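You operate a simulated robot arm through the tools that you are given. There is no shell and no other tool.

Carry out the task below with a simulated robot arm. There is one attempt and no reset: what you move stays moved.

## Task
Shut the speaker and mixer down and park the green plug.
Fine: volume off, then speaker off; mixer off; the plug goes in the speaker lead holder last.

The check looks at the end state, three seconds after you hand in, the way a careful person would. Anything else that was tipped, shoved, dropped, spilled or broken makes it a failure.

## Robot
A 7-joint arm with a two-finger parallel gripper, fixed in place. Base frame: the origin is on the floor under the middle of its stand, x ahead of it, y to its left, z up. Lengths are in m, angles in degrees, forces in N, time in s.
With the tool pointing down near the work surface it reaches from about 0.44 to 0.92 m from the base axis. Its first joint turns from -143.0 to 143.0 degrees. Payload 3 kg.
The TCP is the grasp point between the finger pads, 0.03 m short of the fingertips. In the tool frame z runs along the fingers and y along their closing line. The gripper opens to 0.094 m. The fingers are 0.028 m wide and 0.01 m thick; the gripper's body (0.05 by 0.096 m) begins 0.055 m behind the TCP.
Orientation is told as [roll, pitch, yaw] about the base's x, y, z axes, in that order, counted from this pose: with the fingers straight down and closing along the base's y, the tool's x points along the base's -x, its y along +y and its z along -z.

## Interface
- The arm moves only by the tool send_rows. Its argument "series" is a list of rows, each an object of numbers (a shift or turn left out is 0, a gripper value left out holds the last): "hand": the finger opening in m, from 0 to 0.094; "dx", "dy", "dz": the shift along the tool's x, y, z in units of 50 mm (1.0 is 50 mm); "ax", "ay", "az": the turn, a rotation vector about the tool's x, y, z in units of 4 degrees (1.0 is 4 degrees). In form: [{"hand": .., "dx": .., "dy": .., "dz": .., "ax": .., "ay": .., "az": ..}, ...]. A call has 1 to 20 rows; each row shifts and turns the commanded pose from where the row before left it, along the tool's axes as they then stand. A call with a number of a shift or a turn outside -1 to 1 is refused whole. Each row takes 0.2 s and may step no farther than 0.05 m and 8.6 degrees from the row before; otherwise, or with a gripper value out of range, the whole call is refused. Where a pose cannot be reached the arm comes as near as it can. A force on the tool above 90 N (or 10 N above the force at the start of the call, whichever is more), or a blocked arm, ends the call early, and 0.2 s more pass. Each finger travels about 0.072 m/s and halts on what it meets, pressing with about 42 N; the grip force reading is that of the motor and also rises with nothing between the fingers. The clock runs only during rows and for 0.2 s after the last one: add rows that do not move to give the fingers time. The reply holds the time, the measured pose of the TCP, the force on the tool along the base axes, the opening and the grip force, in the units named above and with some noise, with the torque about the TCP (base axes, N m) and any sound that the robot's microphone picked up.
- Cameras (640 x 400 px; columns grow to the right, rows downward): "scene" is fixed at [0.4007, -0.6493, 1.7433]; the picture's right is [0.82, -0.57, 0.00], its down [-0.41, -0.59, -0.70] and it looks along [0.39, 0.57, -0.72] (base axes); focal length 311 px, centre (320, 200). "wrist" rides on the gripper at [0.076, 0.014, -0.103] in the tool frame; the picture's right is [-0.18, 0.98, 0.00], its down [-0.75, -0.14, -0.64] and it looks along [-0.63, -0.12, 0.77] (tool axes); focal length 243 px, centre (320, 200). There is no depth. A picture from a camera that has moved, and an enlarged one, comes with that camera's place and axes in the base frame and with its lens.
- get_image(camera): a new picture of that camera. No time passes.
- enlarge(camera, box): a new picture of the part [left, top, right, bottom] of that camera's present view, enlarged. No time passes.
- hand_in(): hands the job in; it is judged then, once.

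Places have to be worked out from the pictures, the camera data and where the tool is seen. Open the gripper and draw the arm clear of the work before you hand the job in, unless the task says otherwise.

The tools are called after "Emit:" as a command line: name --argument value ..., lists and objects as JSON in quotes. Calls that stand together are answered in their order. send_rows: Moves the arm, as the interface text tells. Its arguments: {"type":"object","properties":{"series":{"type":"array"}},"required":["series"]} The other tools are called the same way: get_image (camera) takes a picture; enlarge (camera, box) takes an enlarged picture of a part of a camera's view; hand_in () hands the job in.

At the start:

```text
time: 0.0
position: [0.5198, -0.1624, 1.3175]
orientation: [-0.1, 0.0, -0.1]
contact_force: [-0.2, 0.3, -0.6]
torque: [0.01, -0.03, 0.0]
grip_width: 0.0942
gripper_force: 0.0
```

scene: 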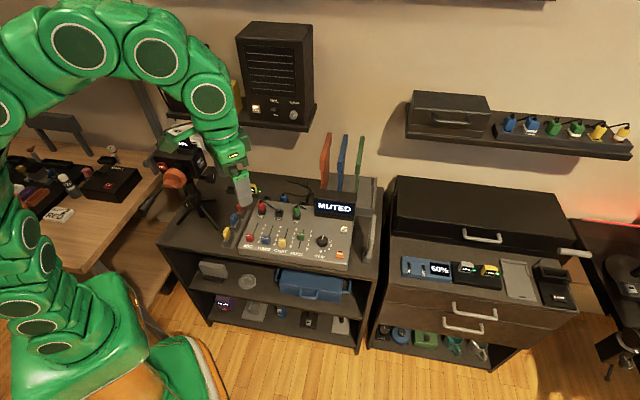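
wrist: 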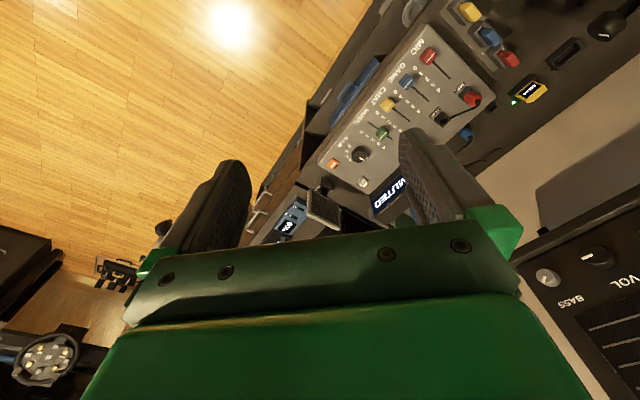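

I start by looking closely at the scene to find the speaker, mixer, and green plug.

Emit:
enlarge --camera "scene" --box '[220, 10, 340, 140]'

Emit:
enlarge --camera "scene" --box '[200, 160, 400, 285]'

Emit:
enlarge --camera "scene" --box '[400, 80, 640, 170]'

Emit:
enlarge --camera "wrist" --box '[300, 0, 640, 220]'

```text
3.08 times, centred on (280, 75) of scene
camera zoom: at [0.4007, -0.6493, 1.7433], right [0.82, -0.57, 0.0], down [-0.41, -0.59, -0.7], along [0.39, 0.57, -0.72], focal length 958 px, centre (443, 585)
```

zoom: 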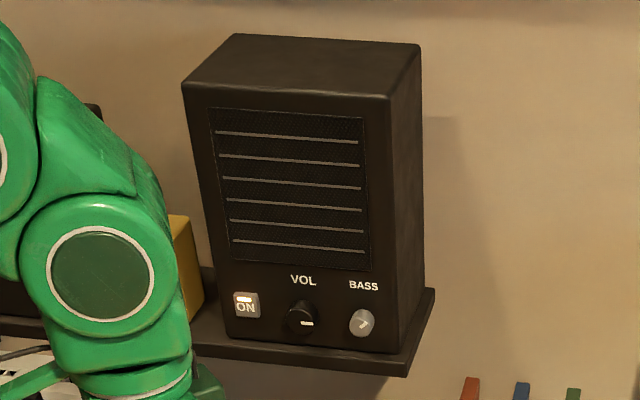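

```text
3.20 times, centred on (300, 222) of scene
camera zoom: at [0.4007, -0.6493, 1.7433], right [0.82, -0.57, 0.0], down [-0.41, -0.59, -0.7], along [0.39, 0.57, -0.72], focal length 996 px, centre (384, 128)
```

zoom: 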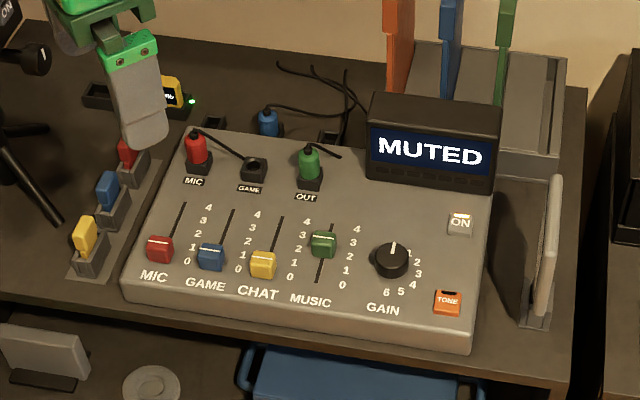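

```text
2.67 times, centred on (520, 125) of scene
camera zoom: at [0.4007, -0.6493, 1.7433], right [0.82, -0.57, 0.0], down [-0.41, -0.59, -0.7], along [0.39, 0.57, -0.72], focal length 830 px, centre (-213, 400)
```

zoom: 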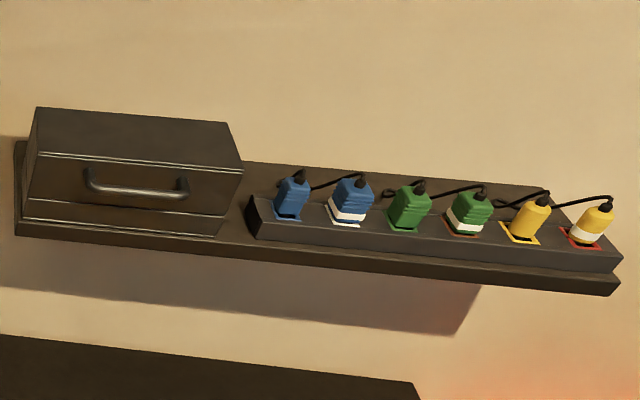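

```text
1.82 times, centred on (470, 110) of wrist
camera zoom: at [0.4441, -0.1477, 1.4212], right [0.18, 0.98, 0.0], down [0.75, -0.14, 0.64], along [0.63, -0.12, -0.77], focal length 441 px, centre (47, 364)
```

zoom: 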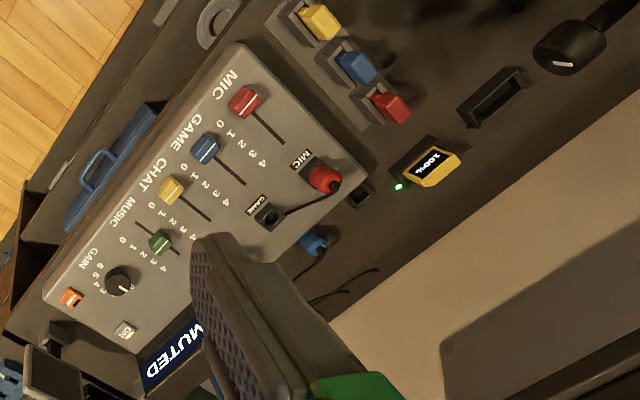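

Now I'll look closer at the mixer's back area, the holders and the speaker controls to read labels.

Emit:
enlarge --camera "scene" --box '[245, 175, 325, 225]'

Emit:
enlarge --camera "scene" --box '[250, 90, 320, 134]'

Emit:
enlarge --camera "scene" --box '[150, 60, 250, 160]'

Emit:
enlarge --camera "wrist" --box '[500, 200, 640, 400]'

Emit:
enlarge --camera "wrist" --box '[430, 40, 560, 160]'

Emit:
enlarge --camera "scene" --box '[300, 180, 380, 290]'

```text
8.00 times, centred on (285, 200) of scene
camera zoom: at [0.4007, -0.6493, 1.7433], right [0.82, -0.57, 0.0], down [-0.41, -0.59, -0.7], along [0.39, 0.57, -0.72], focal length 2490 px, centre (600, 200)
```

zoom: 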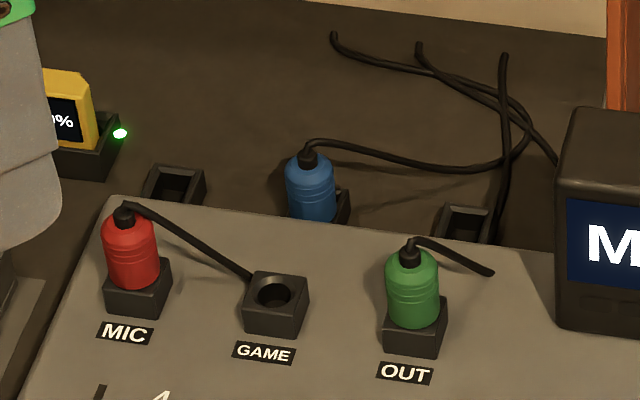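

```text
9.09 times, centred on (285, 112) of scene
camera zoom: at [0.4007, -0.6493, 1.7433], right [0.82, -0.57, 0.0], down [-0.41, -0.59, -0.7], along [0.39, 0.57, -0.72], focal length 2830 px, centre (638, 1000)
```

zoom: 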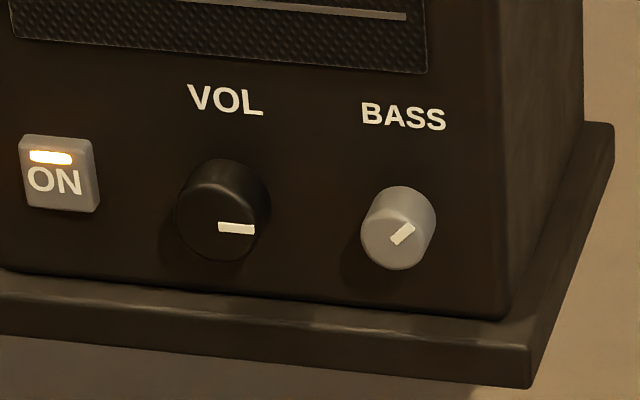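

```text
4.00 times, centred on (200, 110) of scene
camera zoom: at [0.4007, -0.6493, 1.7433], right [0.82, -0.57, 0.0], down [-0.41, -0.59, -0.7], along [0.39, 0.57, -0.72], focal length 1245 px, centre (800, 560)
```

zoom: 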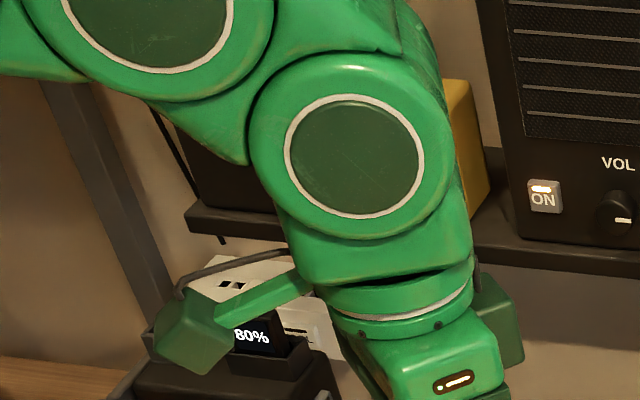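

```text
2.00 times, centred on (570, 300) of wrist
camera zoom: at [0.4441, -0.1477, 1.4212], right [0.18, 0.98, 0.0], down [0.75, -0.14, 0.64], along [0.63, -0.12, -0.77], focal length 485 px, centre (-180, 0)
```

zoom: 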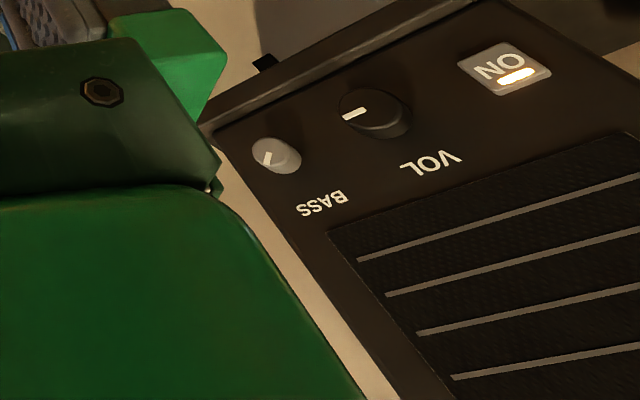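

```text
3.33 times, centred on (495, 100) of wrist
camera zoom: at [0.4441, -0.1477, 1.4212], right [0.18, 0.98, 0.0], down [0.75, -0.14, 0.64], along [0.63, -0.12, -0.77], focal length 809 px, centre (-263, 533)
```

zoom: 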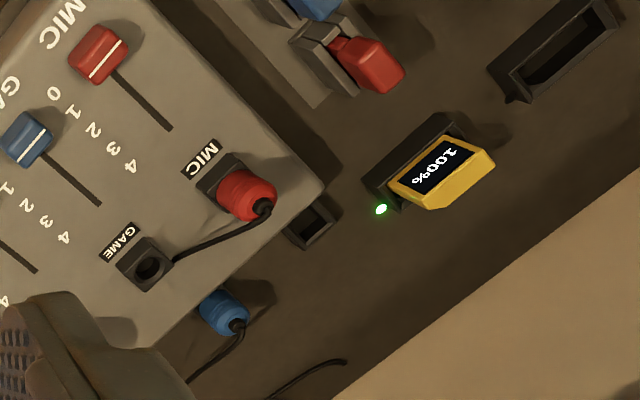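

```text
3.64 times, centred on (340, 235) of scene
camera zoom: at [0.4007, -0.6493, 1.7433], right [0.82, -0.57, 0.0], down [-0.41, -0.59, -0.7], along [0.39, 0.57, -0.72], focal length 1132 px, centre (247, 73)
```

zoom: 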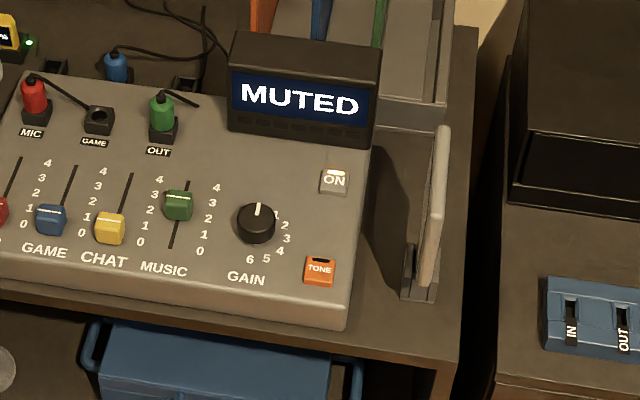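

The speaker sits on a wall shelf, with its VOL knob near (0.79, 0.17, 1.21), its ON button near (0.75, 0.24, 1.21), and the front facing back toward the robot at about 50° azimuth. I yaw the hand about 48° toward it so the wrist camera can see the front.

Emit:
send_rows --series '[{"az": -1}, {"az": -1}, {"az": -1}, {"az": -1}, {"az": -1}, {"az": -1}, {"az": -1}, {"az": -1}, {"az": -1}, {"az": -1}, {"az": -1}, {"az": -1}]'

Emit:
get_image --camera "wrist"

Emit:
get_image --camera "scene"

```text
time: 2.6
position: [0.5206, -0.1634, 1.319]
orientation: [0.1, 0.0, 48.1]
contact_force: [-0.5, -0.1, -0.6]
torque: [-0.02, -0.03, -0.04]
grip_width: 0.0941
gripper_force: 0.0
```

```text
taken
camera wrist: at [0.4591, -0.2095, 1.421], right [-0.61, 0.79, 0.0], down [0.61, 0.47, 0.64], along [0.51, 0.39, -0.77], focal length 243 px, centre (320, 200)
```

wrist: 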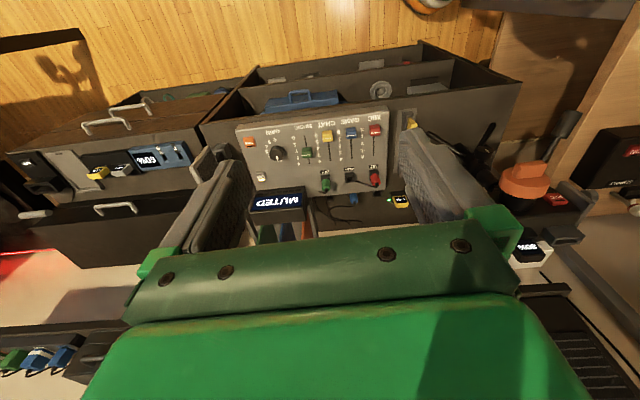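

```text
taken
```

scene: 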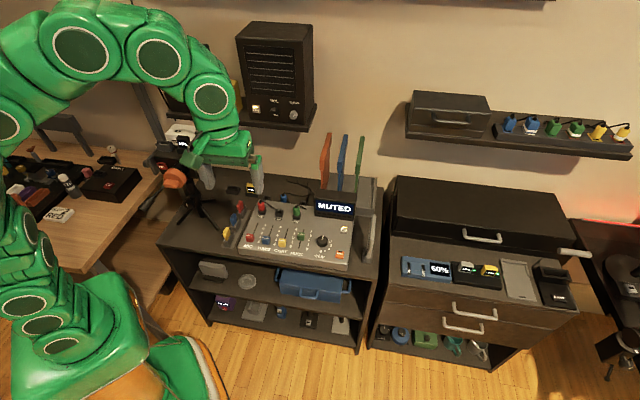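

The hand currently hides the speaker in the wrist view. I tilt the fingers about 40° toward the speaker so the camera sees its front between the fingers.

Emit:
send_rows --series '[{"ay": -1}, {"ay": -1}, {"ay": -1}, {"ay": -1}, {"ay": -1}, {"ay": -1}, {"ay": -1}, {"ay": -1}, {"ay": -1}, {"ay": -1}]'

Emit:
get_image --camera "wrist"

Emit:
get_image --camera "scene"

```text
time: 4.8
position: [0.5211, -0.1628, 1.3184]
orientation: [0.0, -40.1, 48.1]
contact_force: [-0.1, 0.1, 0.9]
torque: [0.02, 0.01, 0.0]
grip_width: 0.0941
gripper_force: 0.1
```

```text
taken
camera wrist: at [0.4264, -0.2451, 1.3487], right [-0.64, 0.76, 0.12], down [0.21, 0.03, 0.98], along [0.74, 0.65, -0.18], focal length 243 px, centre (320, 200)
```

wrist: 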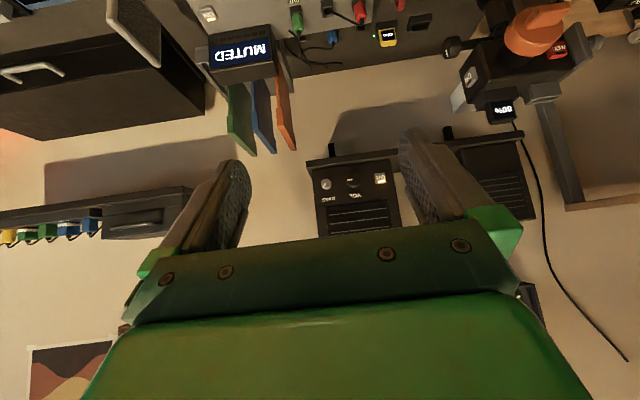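

```text
taken
```

scene: 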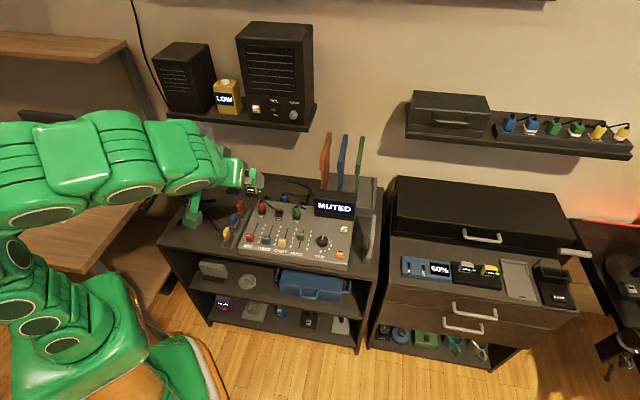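

Now the speaker is in clear view; I zoom in on its controls from both cameras.

Emit:
enlarge --camera "wrist" --box '[300, 145, 412, 215]'

Emit:
enlarge --camera "scene" --box '[240, 85, 320, 135]'

Emit:
enlarge --camera "wrist" --box '[260, 0, 420, 80]'

Emit:
enlarge --camera "scene" --box '[150, 20, 330, 135]'

```text
5.71 times, centred on (356, 180) of wrist
camera zoom: at [0.4264, -0.2451, 1.3487], right [-0.64, 0.76, 0.12], down [0.21, 0.03, 0.98], along [0.74, 0.65, -0.18], focal length 1386 px, centre (114, 314)
```

zoom: 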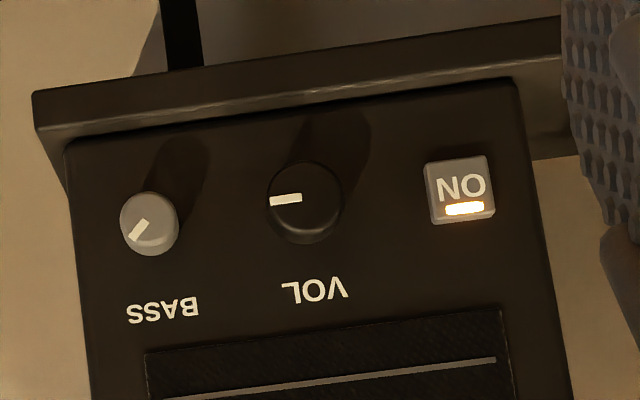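

```text
8.00 times, centred on (280, 110) of scene
camera zoom: at [0.4007, -0.6493, 1.7433], right [0.82, -0.57, 0.0], down [-0.41, -0.59, -0.7], along [0.39, 0.57, -0.72], focal length 2490 px, centre (640, 920)
```

zoom: 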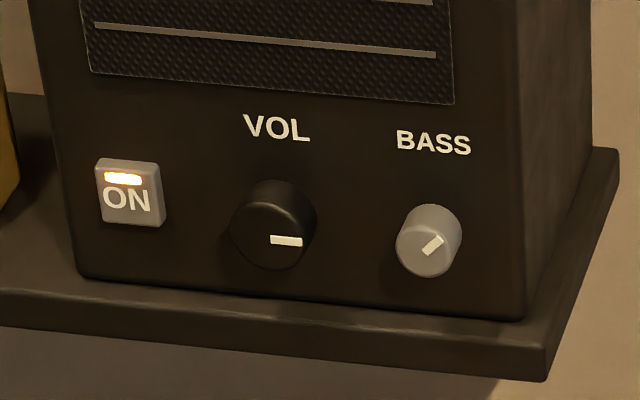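

```text
4.00 times, centred on (340, 40) of wrist
camera zoom: at [0.4264, -0.2451, 1.3487], right [-0.64, 0.76, 0.12], down [0.21, 0.03, 0.98], along [0.74, 0.65, -0.18], focal length 970 px, centre (240, 840)
```

zoom: 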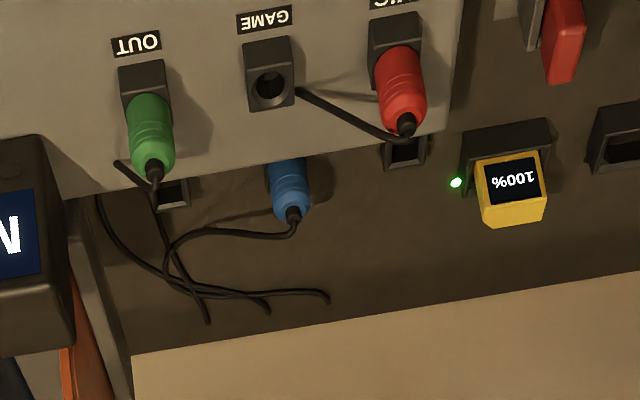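

```text
3.48 times, centred on (240, 78) of scene
camera zoom: at [0.4007, -0.6493, 1.7433], right [0.82, -0.57, 0.0], down [-0.41, -0.59, -0.7], along [0.39, 0.57, -0.72], focal length 1083 px, centre (598, 626)
```

zoom: 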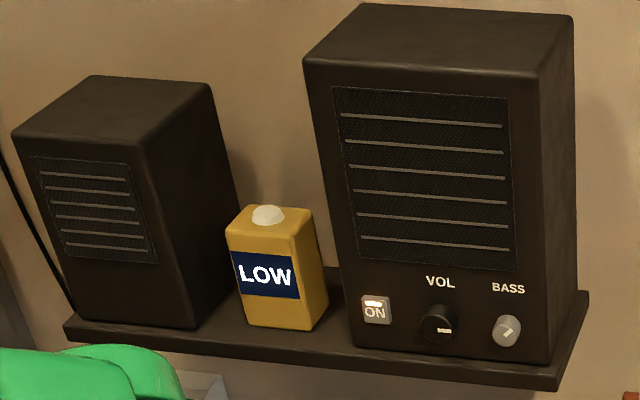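

I zoom in on the mixer's GAIN scale (to learn the knob convention) and its ON/TONE buttons.

Emit:
enlarge --camera "scene" --box '[305, 220, 355, 265]'

Emit:
enlarge --camera "scene" --box '[310, 185, 370, 225]'

Emit:
enlarge --camera "scene" --box '[235, 185, 325, 235]'

```text
8.89 times, centred on (330, 242) of scene
camera zoom: at [0.4007, -0.6493, 1.7433], right [0.82, -0.57, 0.0], down [-0.41, -0.59, -0.7], along [0.39, 0.57, -0.72], focal length 2767 px, centre (231, -178)
```

zoom: 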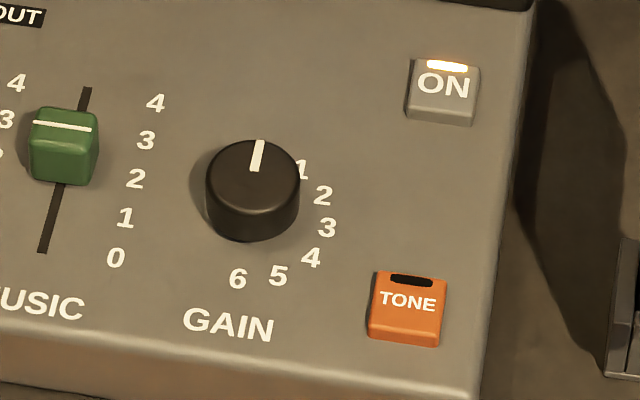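

```text
10.00 times, centred on (340, 205) of scene
camera zoom: at [0.4007, -0.6493, 1.7433], right [0.82, -0.57, 0.0], down [-0.41, -0.59, -0.7], along [0.39, 0.57, -0.72], focal length 3113 px, centre (120, 150)
```

zoom: 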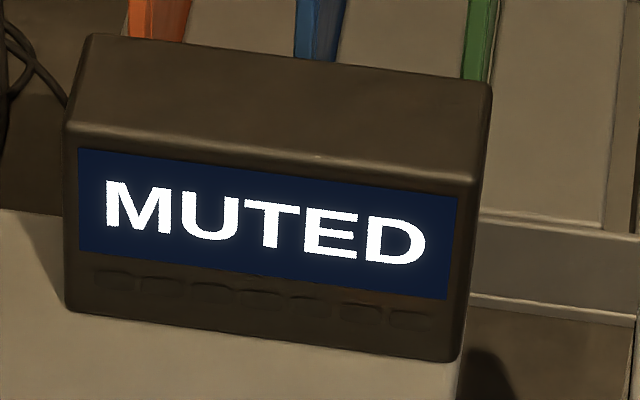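

```text
7.11 times, centred on (280, 210) of scene
camera zoom: at [0.4007, -0.6493, 1.7433], right [0.82, -0.57, 0.0], down [-0.41, -0.59, -0.7], along [0.39, 0.57, -0.72], focal length 2214 px, centre (604, 129)
```

zoom: 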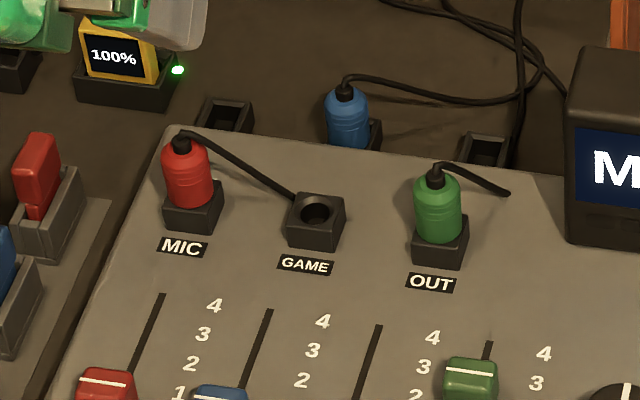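

The mixer's GAIN scale starts with 0 at the top and runs clockwise, so VOL, now pointing to 3 o'clock, has to go counter-clockwise. I level the tool to horizontal, pointing at the speaker face at an inward azimuth of about 44°.

Emit:
send_rows --series '[{"ay": -1}, {"ay": -1}, {"ay": -1}, {"ay": -1}, {"ay": -1}, {"ay": -1}, {"ay": -1}, {"ay": -1}, {"ay": -1}, {"ay": -1}, {"ay": -1}, {"ay": -1}, {"ay": -0.475}, {"ax": 0.975}]'

Emit:
get_image --camera "wrist"

Emit:
get_image --camera "scene"

```text
time: 7.8
position: [0.5203, -0.1621, 1.3179]
orientation: [-29.8, -89.9, 73.8]
contact_force: [-0.9, -0.3, -0.3]
torque: [0.01, 0.02, -0.04]
grip_width: 0.0943
gripper_force: 0.1
```

```text
taken
camera wrist: at [0.4367, -0.2234, 1.2425], right [-0.68, 0.71, 0.18], down [-0.36, -0.55, 0.75], along [0.63, 0.45, 0.63], focal length 243 px, centre (320, 200)
```

wrist: 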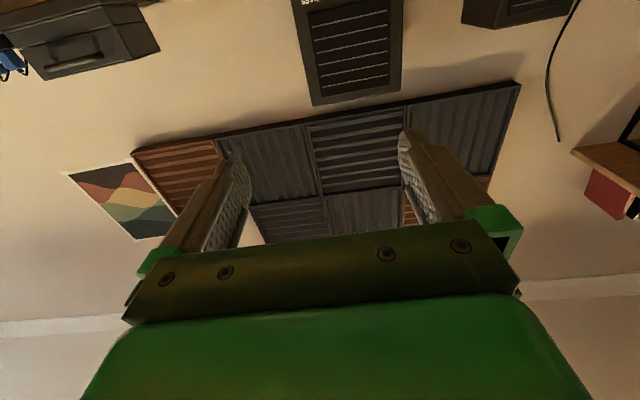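

```text
taken
```

scene: 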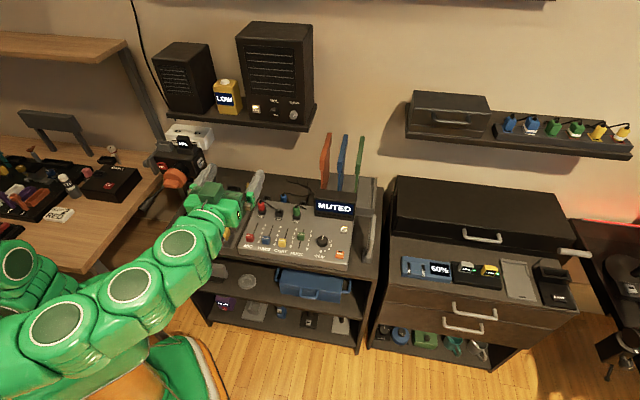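

Orientation is right (net yaw about 44°, level). I bring the hand onto the VOL axis, stopping about 0.22 m short of the knob, and narrow the fingers.

Emit:
send_rows --series '[{"dx": 0.383, "dy": 0.208, "dz": 0.75, "hand": 0.06}, {"dx": 0.383, "dy": 0.208, "dz": 0.75}, {"dx": 0.383, "dy": 0.208, "dz": 0.75}, {"dx": 0.383, "dy": 0.208, "dz": 0.75}, {"dx": 0.383, "dy": 0.208, "dz": 0.75}, {"dx": 0.383, "dy": 0.208, "dz": 0.75}]'

Emit:
get_image --camera "wrist"

Emit:
enlarge --camera "wrist" --box '[220, 20, 420, 145]'

Emit:
enlarge --camera "scene" --box '[200, 80, 330, 170]'

```text
time: 9.2
position: [0.6365, 0.0387, 1.2048]
orientation: [4.0, -89.9, 40.1]
contact_force: [0.2, -0.2, -0.2]
torque: [0.02, 0.01, 0.01]
grip_width: 0.0601
gripper_force: 0.1
```

```text
taken
camera wrist: at [0.5528, -0.022, 1.1276], right [-0.68, 0.71, 0.18], down [-0.36, -0.55, 0.76], along [0.63, 0.45, 0.63], focal length 243 px, centre (320, 200)
```

wrist: 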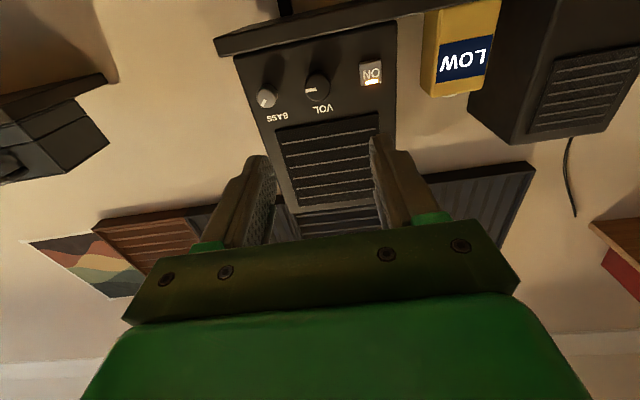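

```text
3.20 times, centred on (320, 82) of wrist
camera zoom: at [0.5528, -0.022, 1.1276], right [-0.68, 0.71, 0.18], down [-0.36, -0.55, 0.76], along [0.63, 0.45, 0.63], focal length 776 px, centre (320, 576)
```

zoom: 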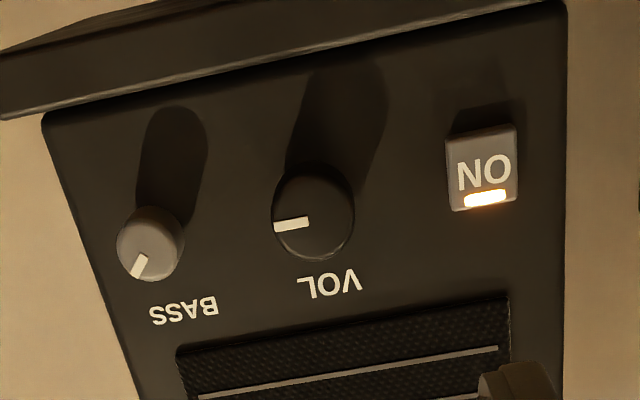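

```text
4.44 times, centred on (265, 125) of scene
camera zoom: at [0.4007, -0.6493, 1.7433], right [0.82, -0.57, 0.0], down [-0.41, -0.59, -0.7], along [0.39, 0.57, -0.72], focal length 1383 px, centre (564, 533)
```

zoom: 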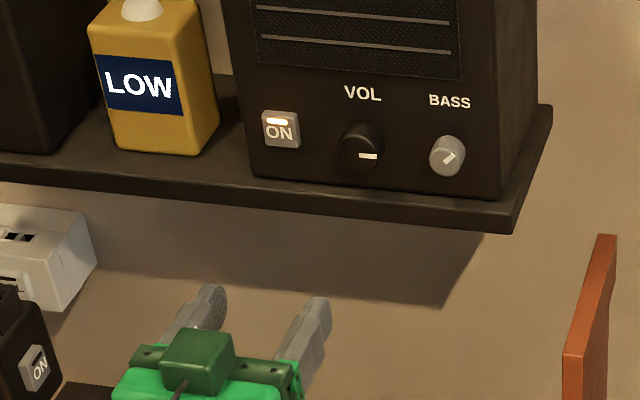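

The VOL knob is about 0.21 m ahead, a few mm right of and about 5 mm above the tool axis. I advance 8 cm with that correction, and then measure again.

Emit:
send_rows --series '[{"dx": -0.05, "dy": -0.035, "dz": 0.8}, {"dx": -0.05, "dy": -0.035, "dz": 0.8}]'

Emit:
enlarge --camera "wrist" --box '[240, 30, 400, 130]'

Emit:
get_image --camera "scene"

Emit:
enlarge --camera "scene" --box '[230, 80, 330, 150]'

```text
time: 9.8
position: [0.6975, 0.0922, 1.2096]
orientation: [-5.7, -89.8, 49.9]
contact_force: [0.2, -0.5, -0.6]
torque: [0.0, 0.06, -0.01]
grip_width: 0.06
gripper_force: 0.1
```

```text
4.00 times, centred on (320, 80) of wrist
camera zoom: at [0.6133, 0.0323, 1.1338], right [-0.68, 0.71, 0.18], down [-0.36, -0.55, 0.76], along [0.63, 0.45, 0.63], focal length 970 px, centre (320, 680)
```

zoom: 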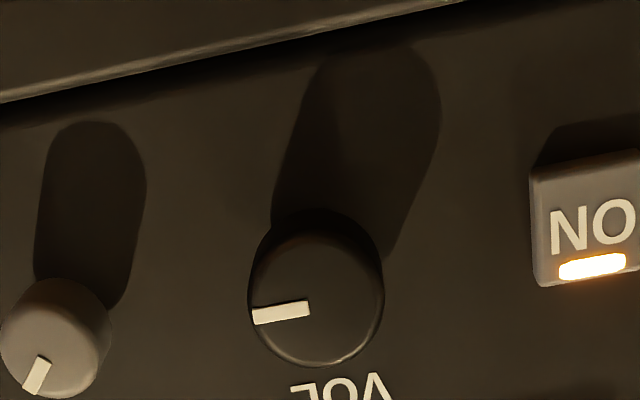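

```text
taken
```

scene: 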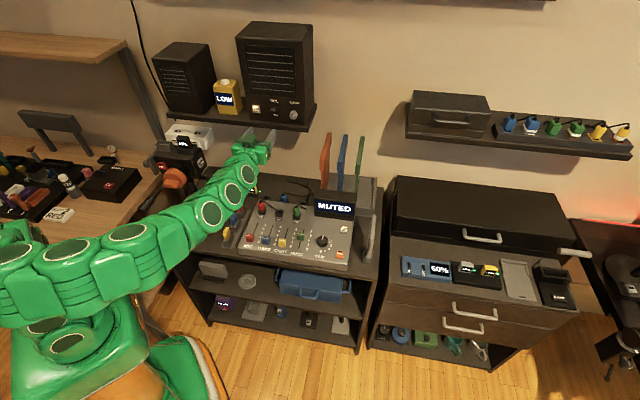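

```text
5.71 times, centred on (280, 115) of scene
camera zoom: at [0.4007, -0.6493, 1.7433], right [0.82, -0.57, 0.0], down [-0.41, -0.59, -0.7], along [0.39, 0.57, -0.72], focal length 1779 px, centre (549, 686)
```

zoom: 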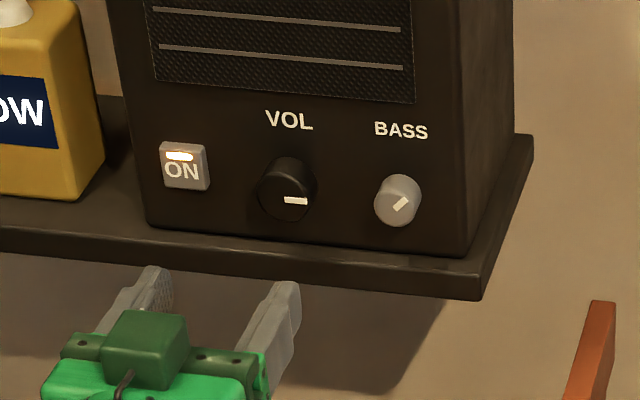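

The knob looks close to the tool axis, about 0.125 m ahead of the TCP. I pre-rotate the hand +45° about its axis: an on-axis knob won't shift in the wrist view, so this checks alignment, and it also gives a good start angle for turning.

Emit:
send_rows --series '[{"az": 1}, {"az": 1}, {"az": 1}, {"az": 1}, {"az": 1}, {"az": 1}, {"az": 1}, {"az": 1}, {"az": 1}, {"az": 1}, {"az": 1}, {"az": 0.25}]'

Emit:
enlarge --camera "wrist" --box '[240, 30, 400, 130]'

Emit:
get_image --camera "wrist"

Emit:
enlarge --camera "scene" --box '[230, 80, 330, 150]'

```text
time: 12.4
position: [0.6982, 0.0929, 1.2088]
orientation: [89.9, -45.0, -45.8]
contact_force: [0.1, 0.1, -0.1]
torque: [-0.02, -0.03, -0.05]
grip_width: 0.0599
gripper_force: 0.1
```

```text
4.00 times, centred on (320, 80) of wrist
camera zoom: at [0.5796, 0.0671, 1.165], right [-0.39, 0.41, 0.83], down [-0.02, -0.9, 0.43], along [0.92, 0.15, 0.36], focal length 970 px, centre (320, 680)
```

zoom: 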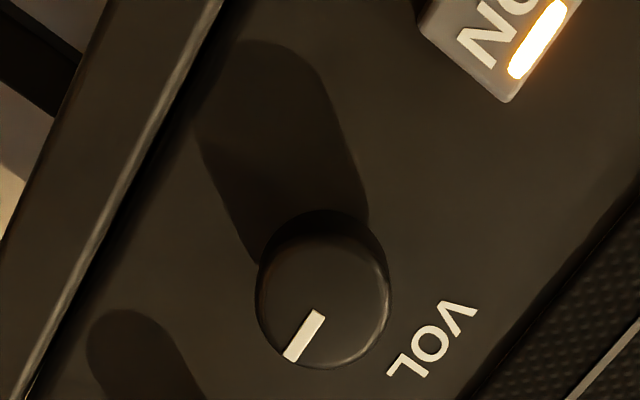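

```text
taken
camera wrist: at [0.5796, 0.0671, 1.165], right [-0.39, 0.41, 0.83], down [-0.02, -0.9, 0.43], along [0.92, 0.15, 0.36], focal length 243 px, centre (320, 200)
```

wrist: 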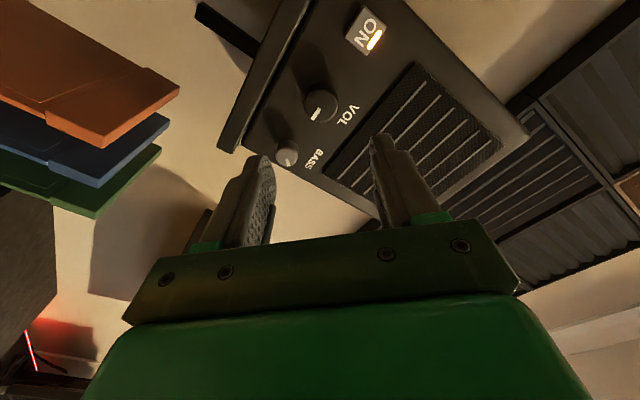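

```text
5.71 times, centred on (280, 115) of scene
camera zoom: at [0.4007, -0.6493, 1.7433], right [0.82, -0.57, 0.0], down [-0.41, -0.59, -0.7], along [0.39, 0.57, -0.72], focal length 1779 px, centre (549, 686)
```

zoom: 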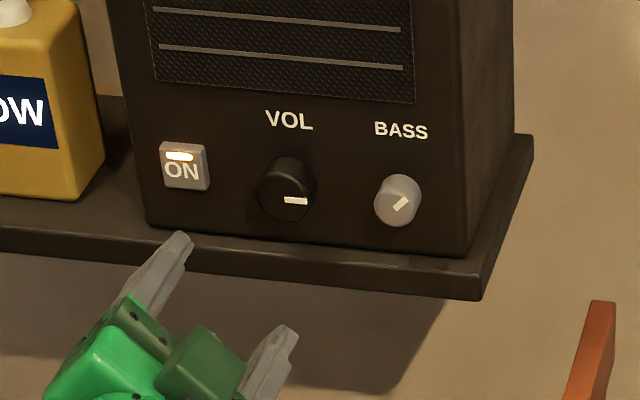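

The knob barely moved in view under the rotation, so alignment is within about 1.5 mm (the knob slightly above), with the cap about 0.13 m ahead of the TCP. I close to a 50 mm opening and advance 85 mm with the tiny correction.

Emit:
send_rows --series '[{"hand": 0.05, "dx": -0.021, "dy": 0.021, "dz": 0.6}, {"dz": 0.6}, {"dz": 0.5}]'

Emit:
get_image --camera "wrist"

Emit:
enlarge --camera "scene" --box '[230, 80, 330, 150]'

Emit:
enlarge --camera "wrist" --box '[220, 70, 420, 195]'

```text
time: 13.2
position: [0.7601, 0.1505, 1.2083]
orientation: [89.8, -45.0, -45.8]
contact_force: [0.3, 0.6, 0.3]
torque: [-0.03, 0.01, 0.02]
grip_width: 0.05
gripper_force: 0.2
```

```text
taken
camera wrist: at [0.6416, 0.1264, 1.1643], right [-0.39, 0.41, 0.83], down [-0.02, -0.9, 0.43], along [0.92, 0.15, 0.36], focal length 243 px, centre (320, 200)
```

wrist: 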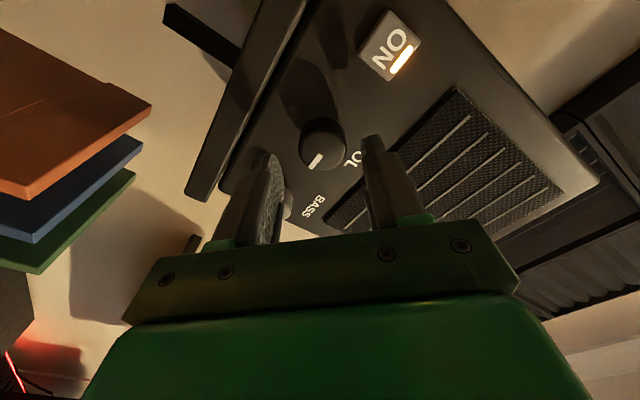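

```text
5.71 times, centred on (280, 115) of scene
camera zoom: at [0.4007, -0.6493, 1.7433], right [0.82, -0.57, 0.0], down [-0.41, -0.59, -0.7], along [0.39, 0.57, -0.72], focal length 1779 px, centre (549, 686)
```

zoom: 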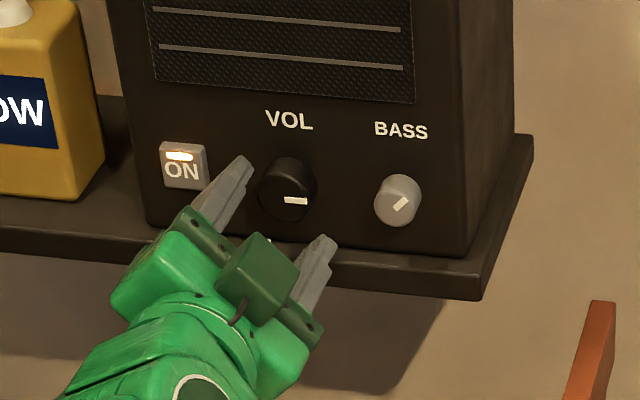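

```text
3.20 times, centred on (320, 132) of wrist
camera zoom: at [0.6416, 0.1264, 1.1643], right [-0.39, 0.41, 0.83], down [-0.02, -0.9, 0.43], along [0.92, 0.15, 0.36], focal length 776 px, centre (320, 416)
```

zoom: 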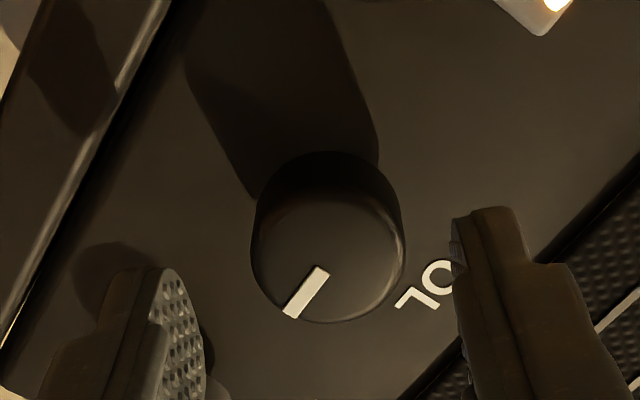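

The cap is now about 40 mm ahead of the TCP (10 mm past the fingertips) and the knob is about 18 mm tall. I advance 23 mm so the tips straddle the knob about 5 mm off the face, then close.

Emit:
send_rows --series '[{"dy": 0.024, "dz": 0.23}, {"dz": 0.23}, {}]'

Emit:
enlarge --camera "wrist" --box '[220, 90, 420, 215]'

Emit:
enlarge --camera "scene" --box '[230, 80, 330, 150]'

```text
time: 14.0
position: [0.7745, 0.1683, 1.2088]
orientation: [89.8, -45.0, -45.8]
contact_force: [-0.3, 0.0, 0.4]
torque: [-0.01, 0.01, 0.0]
grip_width: 0.0497
gripper_force: 0.1
```

```text
3.20 times, centred on (320, 152) of wrist
camera zoom: at [0.6565, 0.1433, 1.1652], right [-0.39, 0.41, 0.83], down [-0.02, -0.9, 0.43], along [0.92, 0.15, 0.36], focal length 776 px, centre (320, 352)
```

zoom: 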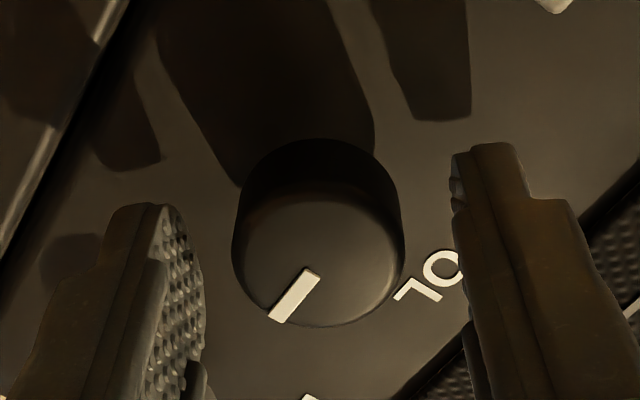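

```text
5.71 times, centred on (280, 115) of scene
camera zoom: at [0.4007, -0.6493, 1.7433], right [0.82, -0.57, 0.0], down [-0.41, -0.59, -0.7], along [0.39, 0.57, -0.72], focal length 1779 px, centre (549, 686)
```

zoom: 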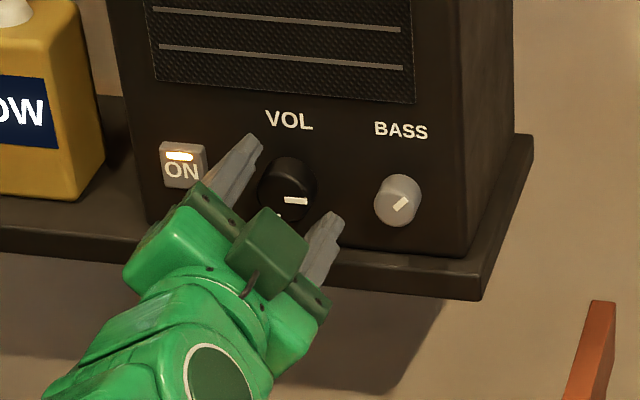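

The tips straddle the knob with about 3 mm left to the face and no contact forces. Now I close on the knob.

Emit:
send_rows --series '[{"hand": 0.02}, {}, {}]'

Emit:
enlarge --camera "wrist" --box '[220, 90, 420, 215]'

Emit:
enlarge --camera "scene" --box '[230, 80, 330, 150]'

```text
time: 14.8
position: [0.7755, 0.1667, 1.2097]
orientation: [89.8, -45.1, -45.7]
contact_force: [2.5, 0.3, -6.0]
torque: [0.17, -0.19, 0.39]
grip_width: 0.0317
gripper_force: 45.1
```

```text
3.20 times, centred on (320, 152) of wrist
camera zoom: at [0.6566, 0.1431, 1.1651], right [-0.39, 0.41, 0.83], down [-0.02, -0.9, 0.43], along [0.92, 0.15, 0.36], focal length 776 px, centre (320, 352)
```

zoom: 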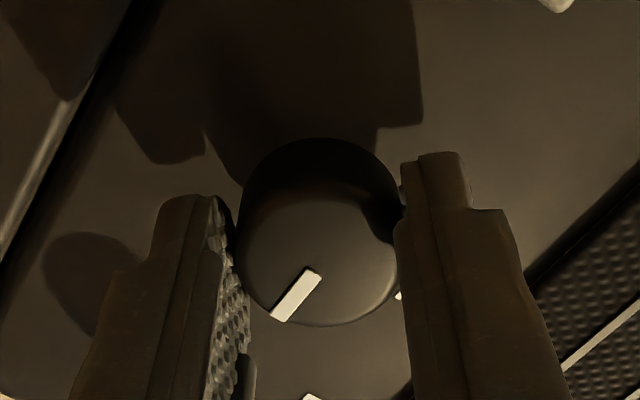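

```text
5.71 times, centred on (280, 115) of scene
camera zoom: at [0.4007, -0.6493, 1.7433], right [0.82, -0.57, 0.0], down [-0.41, -0.59, -0.7], along [0.39, 0.57, -0.72], focal length 1779 px, centre (549, 686)
```

zoom: 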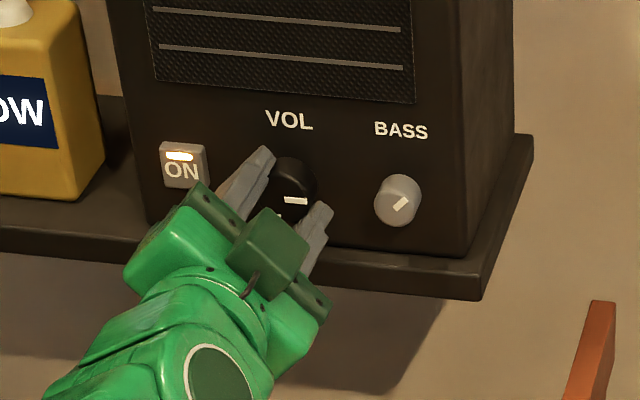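

The knob is firmly gripped (31.7 mm, 45 N). I turn counter-clockwise 44° and check that the marker follows.

Emit:
send_rows --series '[{"az": -1}, {"az": -1}, {"az": -1}, {"az": -1}, {"az": -1}, {"az": -1}, {"az": -1}, {"az": -1}, {"az": -1}, {"az": -1}, {"az": -1}]'

Emit:
enlarge --camera "wrist" --box '[220, 90, 420, 215]'

Emit:
enlarge --camera "scene" --box '[230, 80, 330, 150]'

```text
time: 17.2
position: [0.7753, 0.167, 1.2118]
orientation: [90.2, -89.2, -46.1]
contact_force: [8.5, 5.3, -3.3]
torque: [0.38, -0.36, 0.6]
grip_width: 0.0314
gripper_force: 45.2
```

```text
3.20 times, centred on (320, 152) of wrist
camera zoom: at [0.691, 0.1082, 1.1355], right [-0.68, 0.7, 0.2], down [-0.35, -0.56, 0.75], along [0.64, 0.44, 0.63], focal length 776 px, centre (320, 352)
```

zoom: 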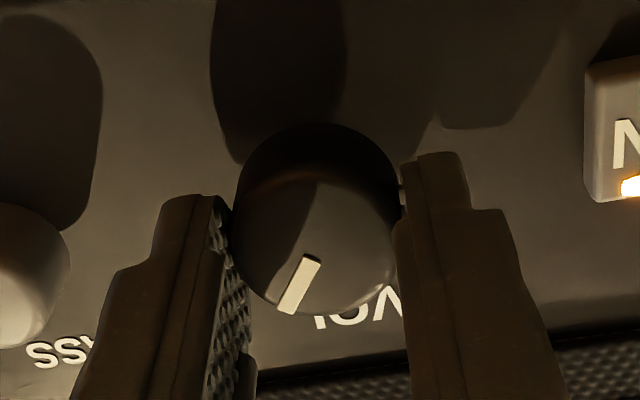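

```text
5.71 times, centred on (280, 115) of scene
camera zoom: at [0.4007, -0.6493, 1.7433], right [0.82, -0.57, 0.0], down [-0.41, -0.59, -0.7], along [0.39, 0.57, -0.72], focal length 1779 px, centre (549, 686)
```

zoom: 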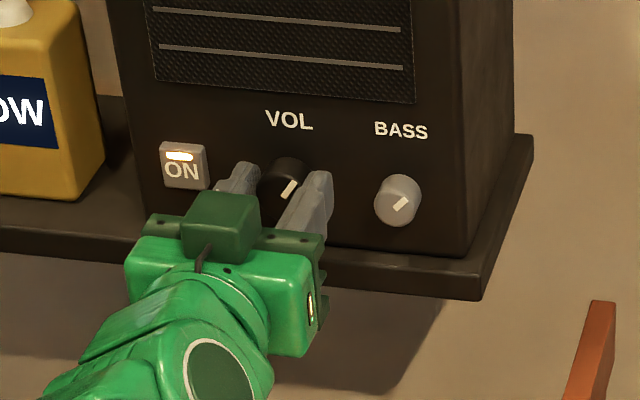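

The marker followed (now about 1:30). I continue 44° more toward 12 o'clock.

Emit:
send_rows --series '[{"az": -1}, {"az": -1}, {"az": -1}, {"az": -1}, {"az": -1}, {"az": -1}, {"az": -1}, {"az": -1}, {"az": -1}, {"az": -1}, {"az": -1}]'

Emit:
enlarge --camera "wrist" --box '[220, 90, 420, 215]'

Emit:
enlarge --camera "scene" --box '[230, 80, 330, 150]'

```text
time: 19.4
position: [0.7866, 0.1699, 1.2187]
orientation: [-88.4, -52.1, 134.4]
contact_force: [-30.9, 32.8, -39.0]
torque: [0.47, -0.11, 0.71]
grip_width: 0.0544
gripper_force: 29.8
out of reach, approached as far as the arm can: row 8, 9, 10
stopped in row 10: the force on the tool passed its limit at 94 N (the readings are from after the stop); the commanded pose is now the measured one
```

```text
3.20 times, centred on (320, 152) of wrist
camera zoom: at [0.7392, 0.0705, 1.1517], right [-0.64, 0.62, -0.46], down [-0.69, -0.21, 0.69], along [0.33, 0.76, 0.56], focal length 776 px, centre (320, 352)
```

zoom: 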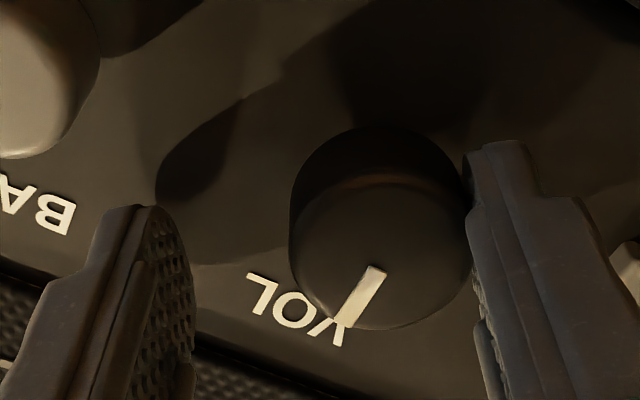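

```text
5.71 times, centred on (280, 115) of scene
camera zoom: at [0.4007, -0.6493, 1.7433], right [0.82, -0.57, 0.0], down [-0.41, -0.59, -0.7], along [0.39, 0.57, -0.72], focal length 1779 px, centre (549, 686)
```

zoom: 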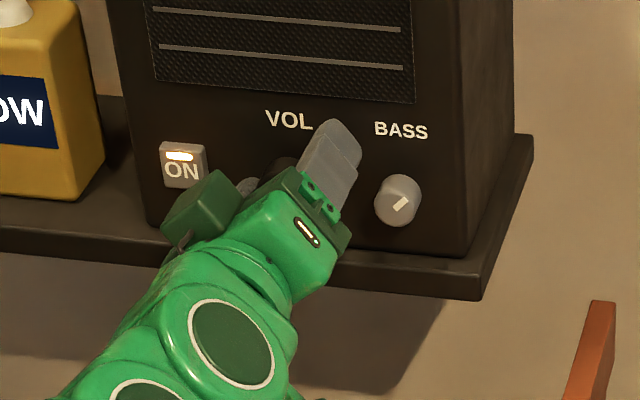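

The arm hit a reach limit at the end of that turn and the grip slipped, but the speaker doesn't look shifted. I open and back straight off to inspect.

Emit:
send_rows --series '[{"hand": 0.075}, {}, {"dz": -0.4}, {"dz": -0.8}, {"dz": -0.8}]'

Emit:
get_image --camera "wrist"

Emit:
enlarge --camera "scene" --box '[230, 60, 330, 150]'

Emit:
enlarge --camera "scene" --box '[150, 20, 330, 135]'

```text
time: 20.6
position: [0.7191, 0.0921, 1.2249]
orientation: [-88.8, -52.3, 133.9]
contact_force: [-0.4, 0.7, 0.6]
torque: [-0.01, 0.02, 0.01]
grip_width: 0.0748
gripper_force: 0.0
```

```text
taken
camera wrist: at [0.6709, -0.0061, 1.1574], right [-0.63, 0.62, -0.46], down [-0.69, -0.2, 0.69], along [0.34, 0.76, 0.56], focal length 243 px, centre (320, 200)
```

wrist: 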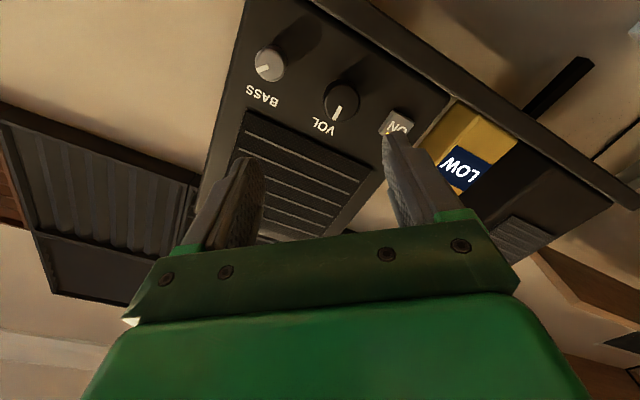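

```text
4.44 times, centred on (280, 105) of scene
camera zoom: at [0.4007, -0.6493, 1.7433], right [0.82, -0.57, 0.0], down [-0.41, -0.59, -0.7], along [0.39, 0.57, -0.72], focal length 1383 px, centre (498, 622)
```

zoom: 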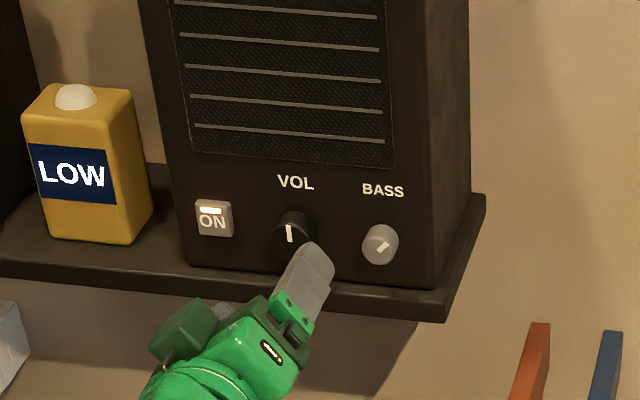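

```text
3.48 times, centred on (240, 78) of scene
camera zoom: at [0.4007, -0.6493, 1.7433], right [0.82, -0.57, 0.0], down [-0.41, -0.59, -0.7], along [0.39, 0.57, -0.72], focal length 1083 px, centre (598, 626)
```

zoom: 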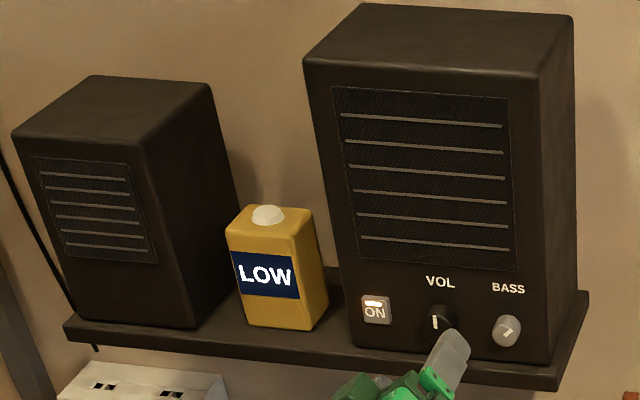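

The speaker hasn't moved and the marker now points roughly straight up. I zoom in to see the exact marker angle.

Emit:
enlarge --camera "wrist" --box '[240, 30, 440, 155]'

Emit:
enlarge --camera "scene" --box '[255, 95, 305, 126]'

```text
3.20 times, centred on (340, 92) of wrist
camera zoom: at [0.6709, -0.0061, 1.1574], right [-0.63, 0.62, -0.46], down [-0.69, -0.2, 0.69], along [0.34, 0.76, 0.56], focal length 776 px, centre (256, 544)
```

zoom: 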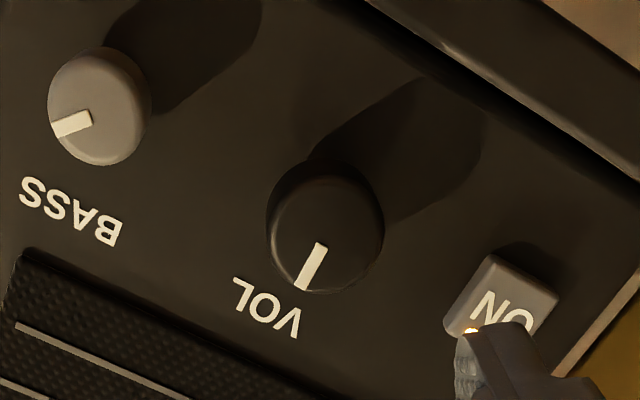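

```text
12.80 times, centred on (280, 110) of scene
camera zoom: at [0.4007, -0.6493, 1.7433], right [0.82, -0.57, 0.0], down [-0.41, -0.59, -0.7], along [0.39, 0.57, -0.72], focal length 3984 px, centre (832, 1346)
```

zoom: 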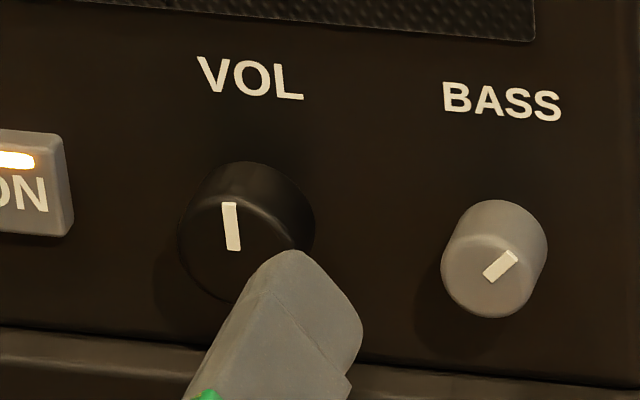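

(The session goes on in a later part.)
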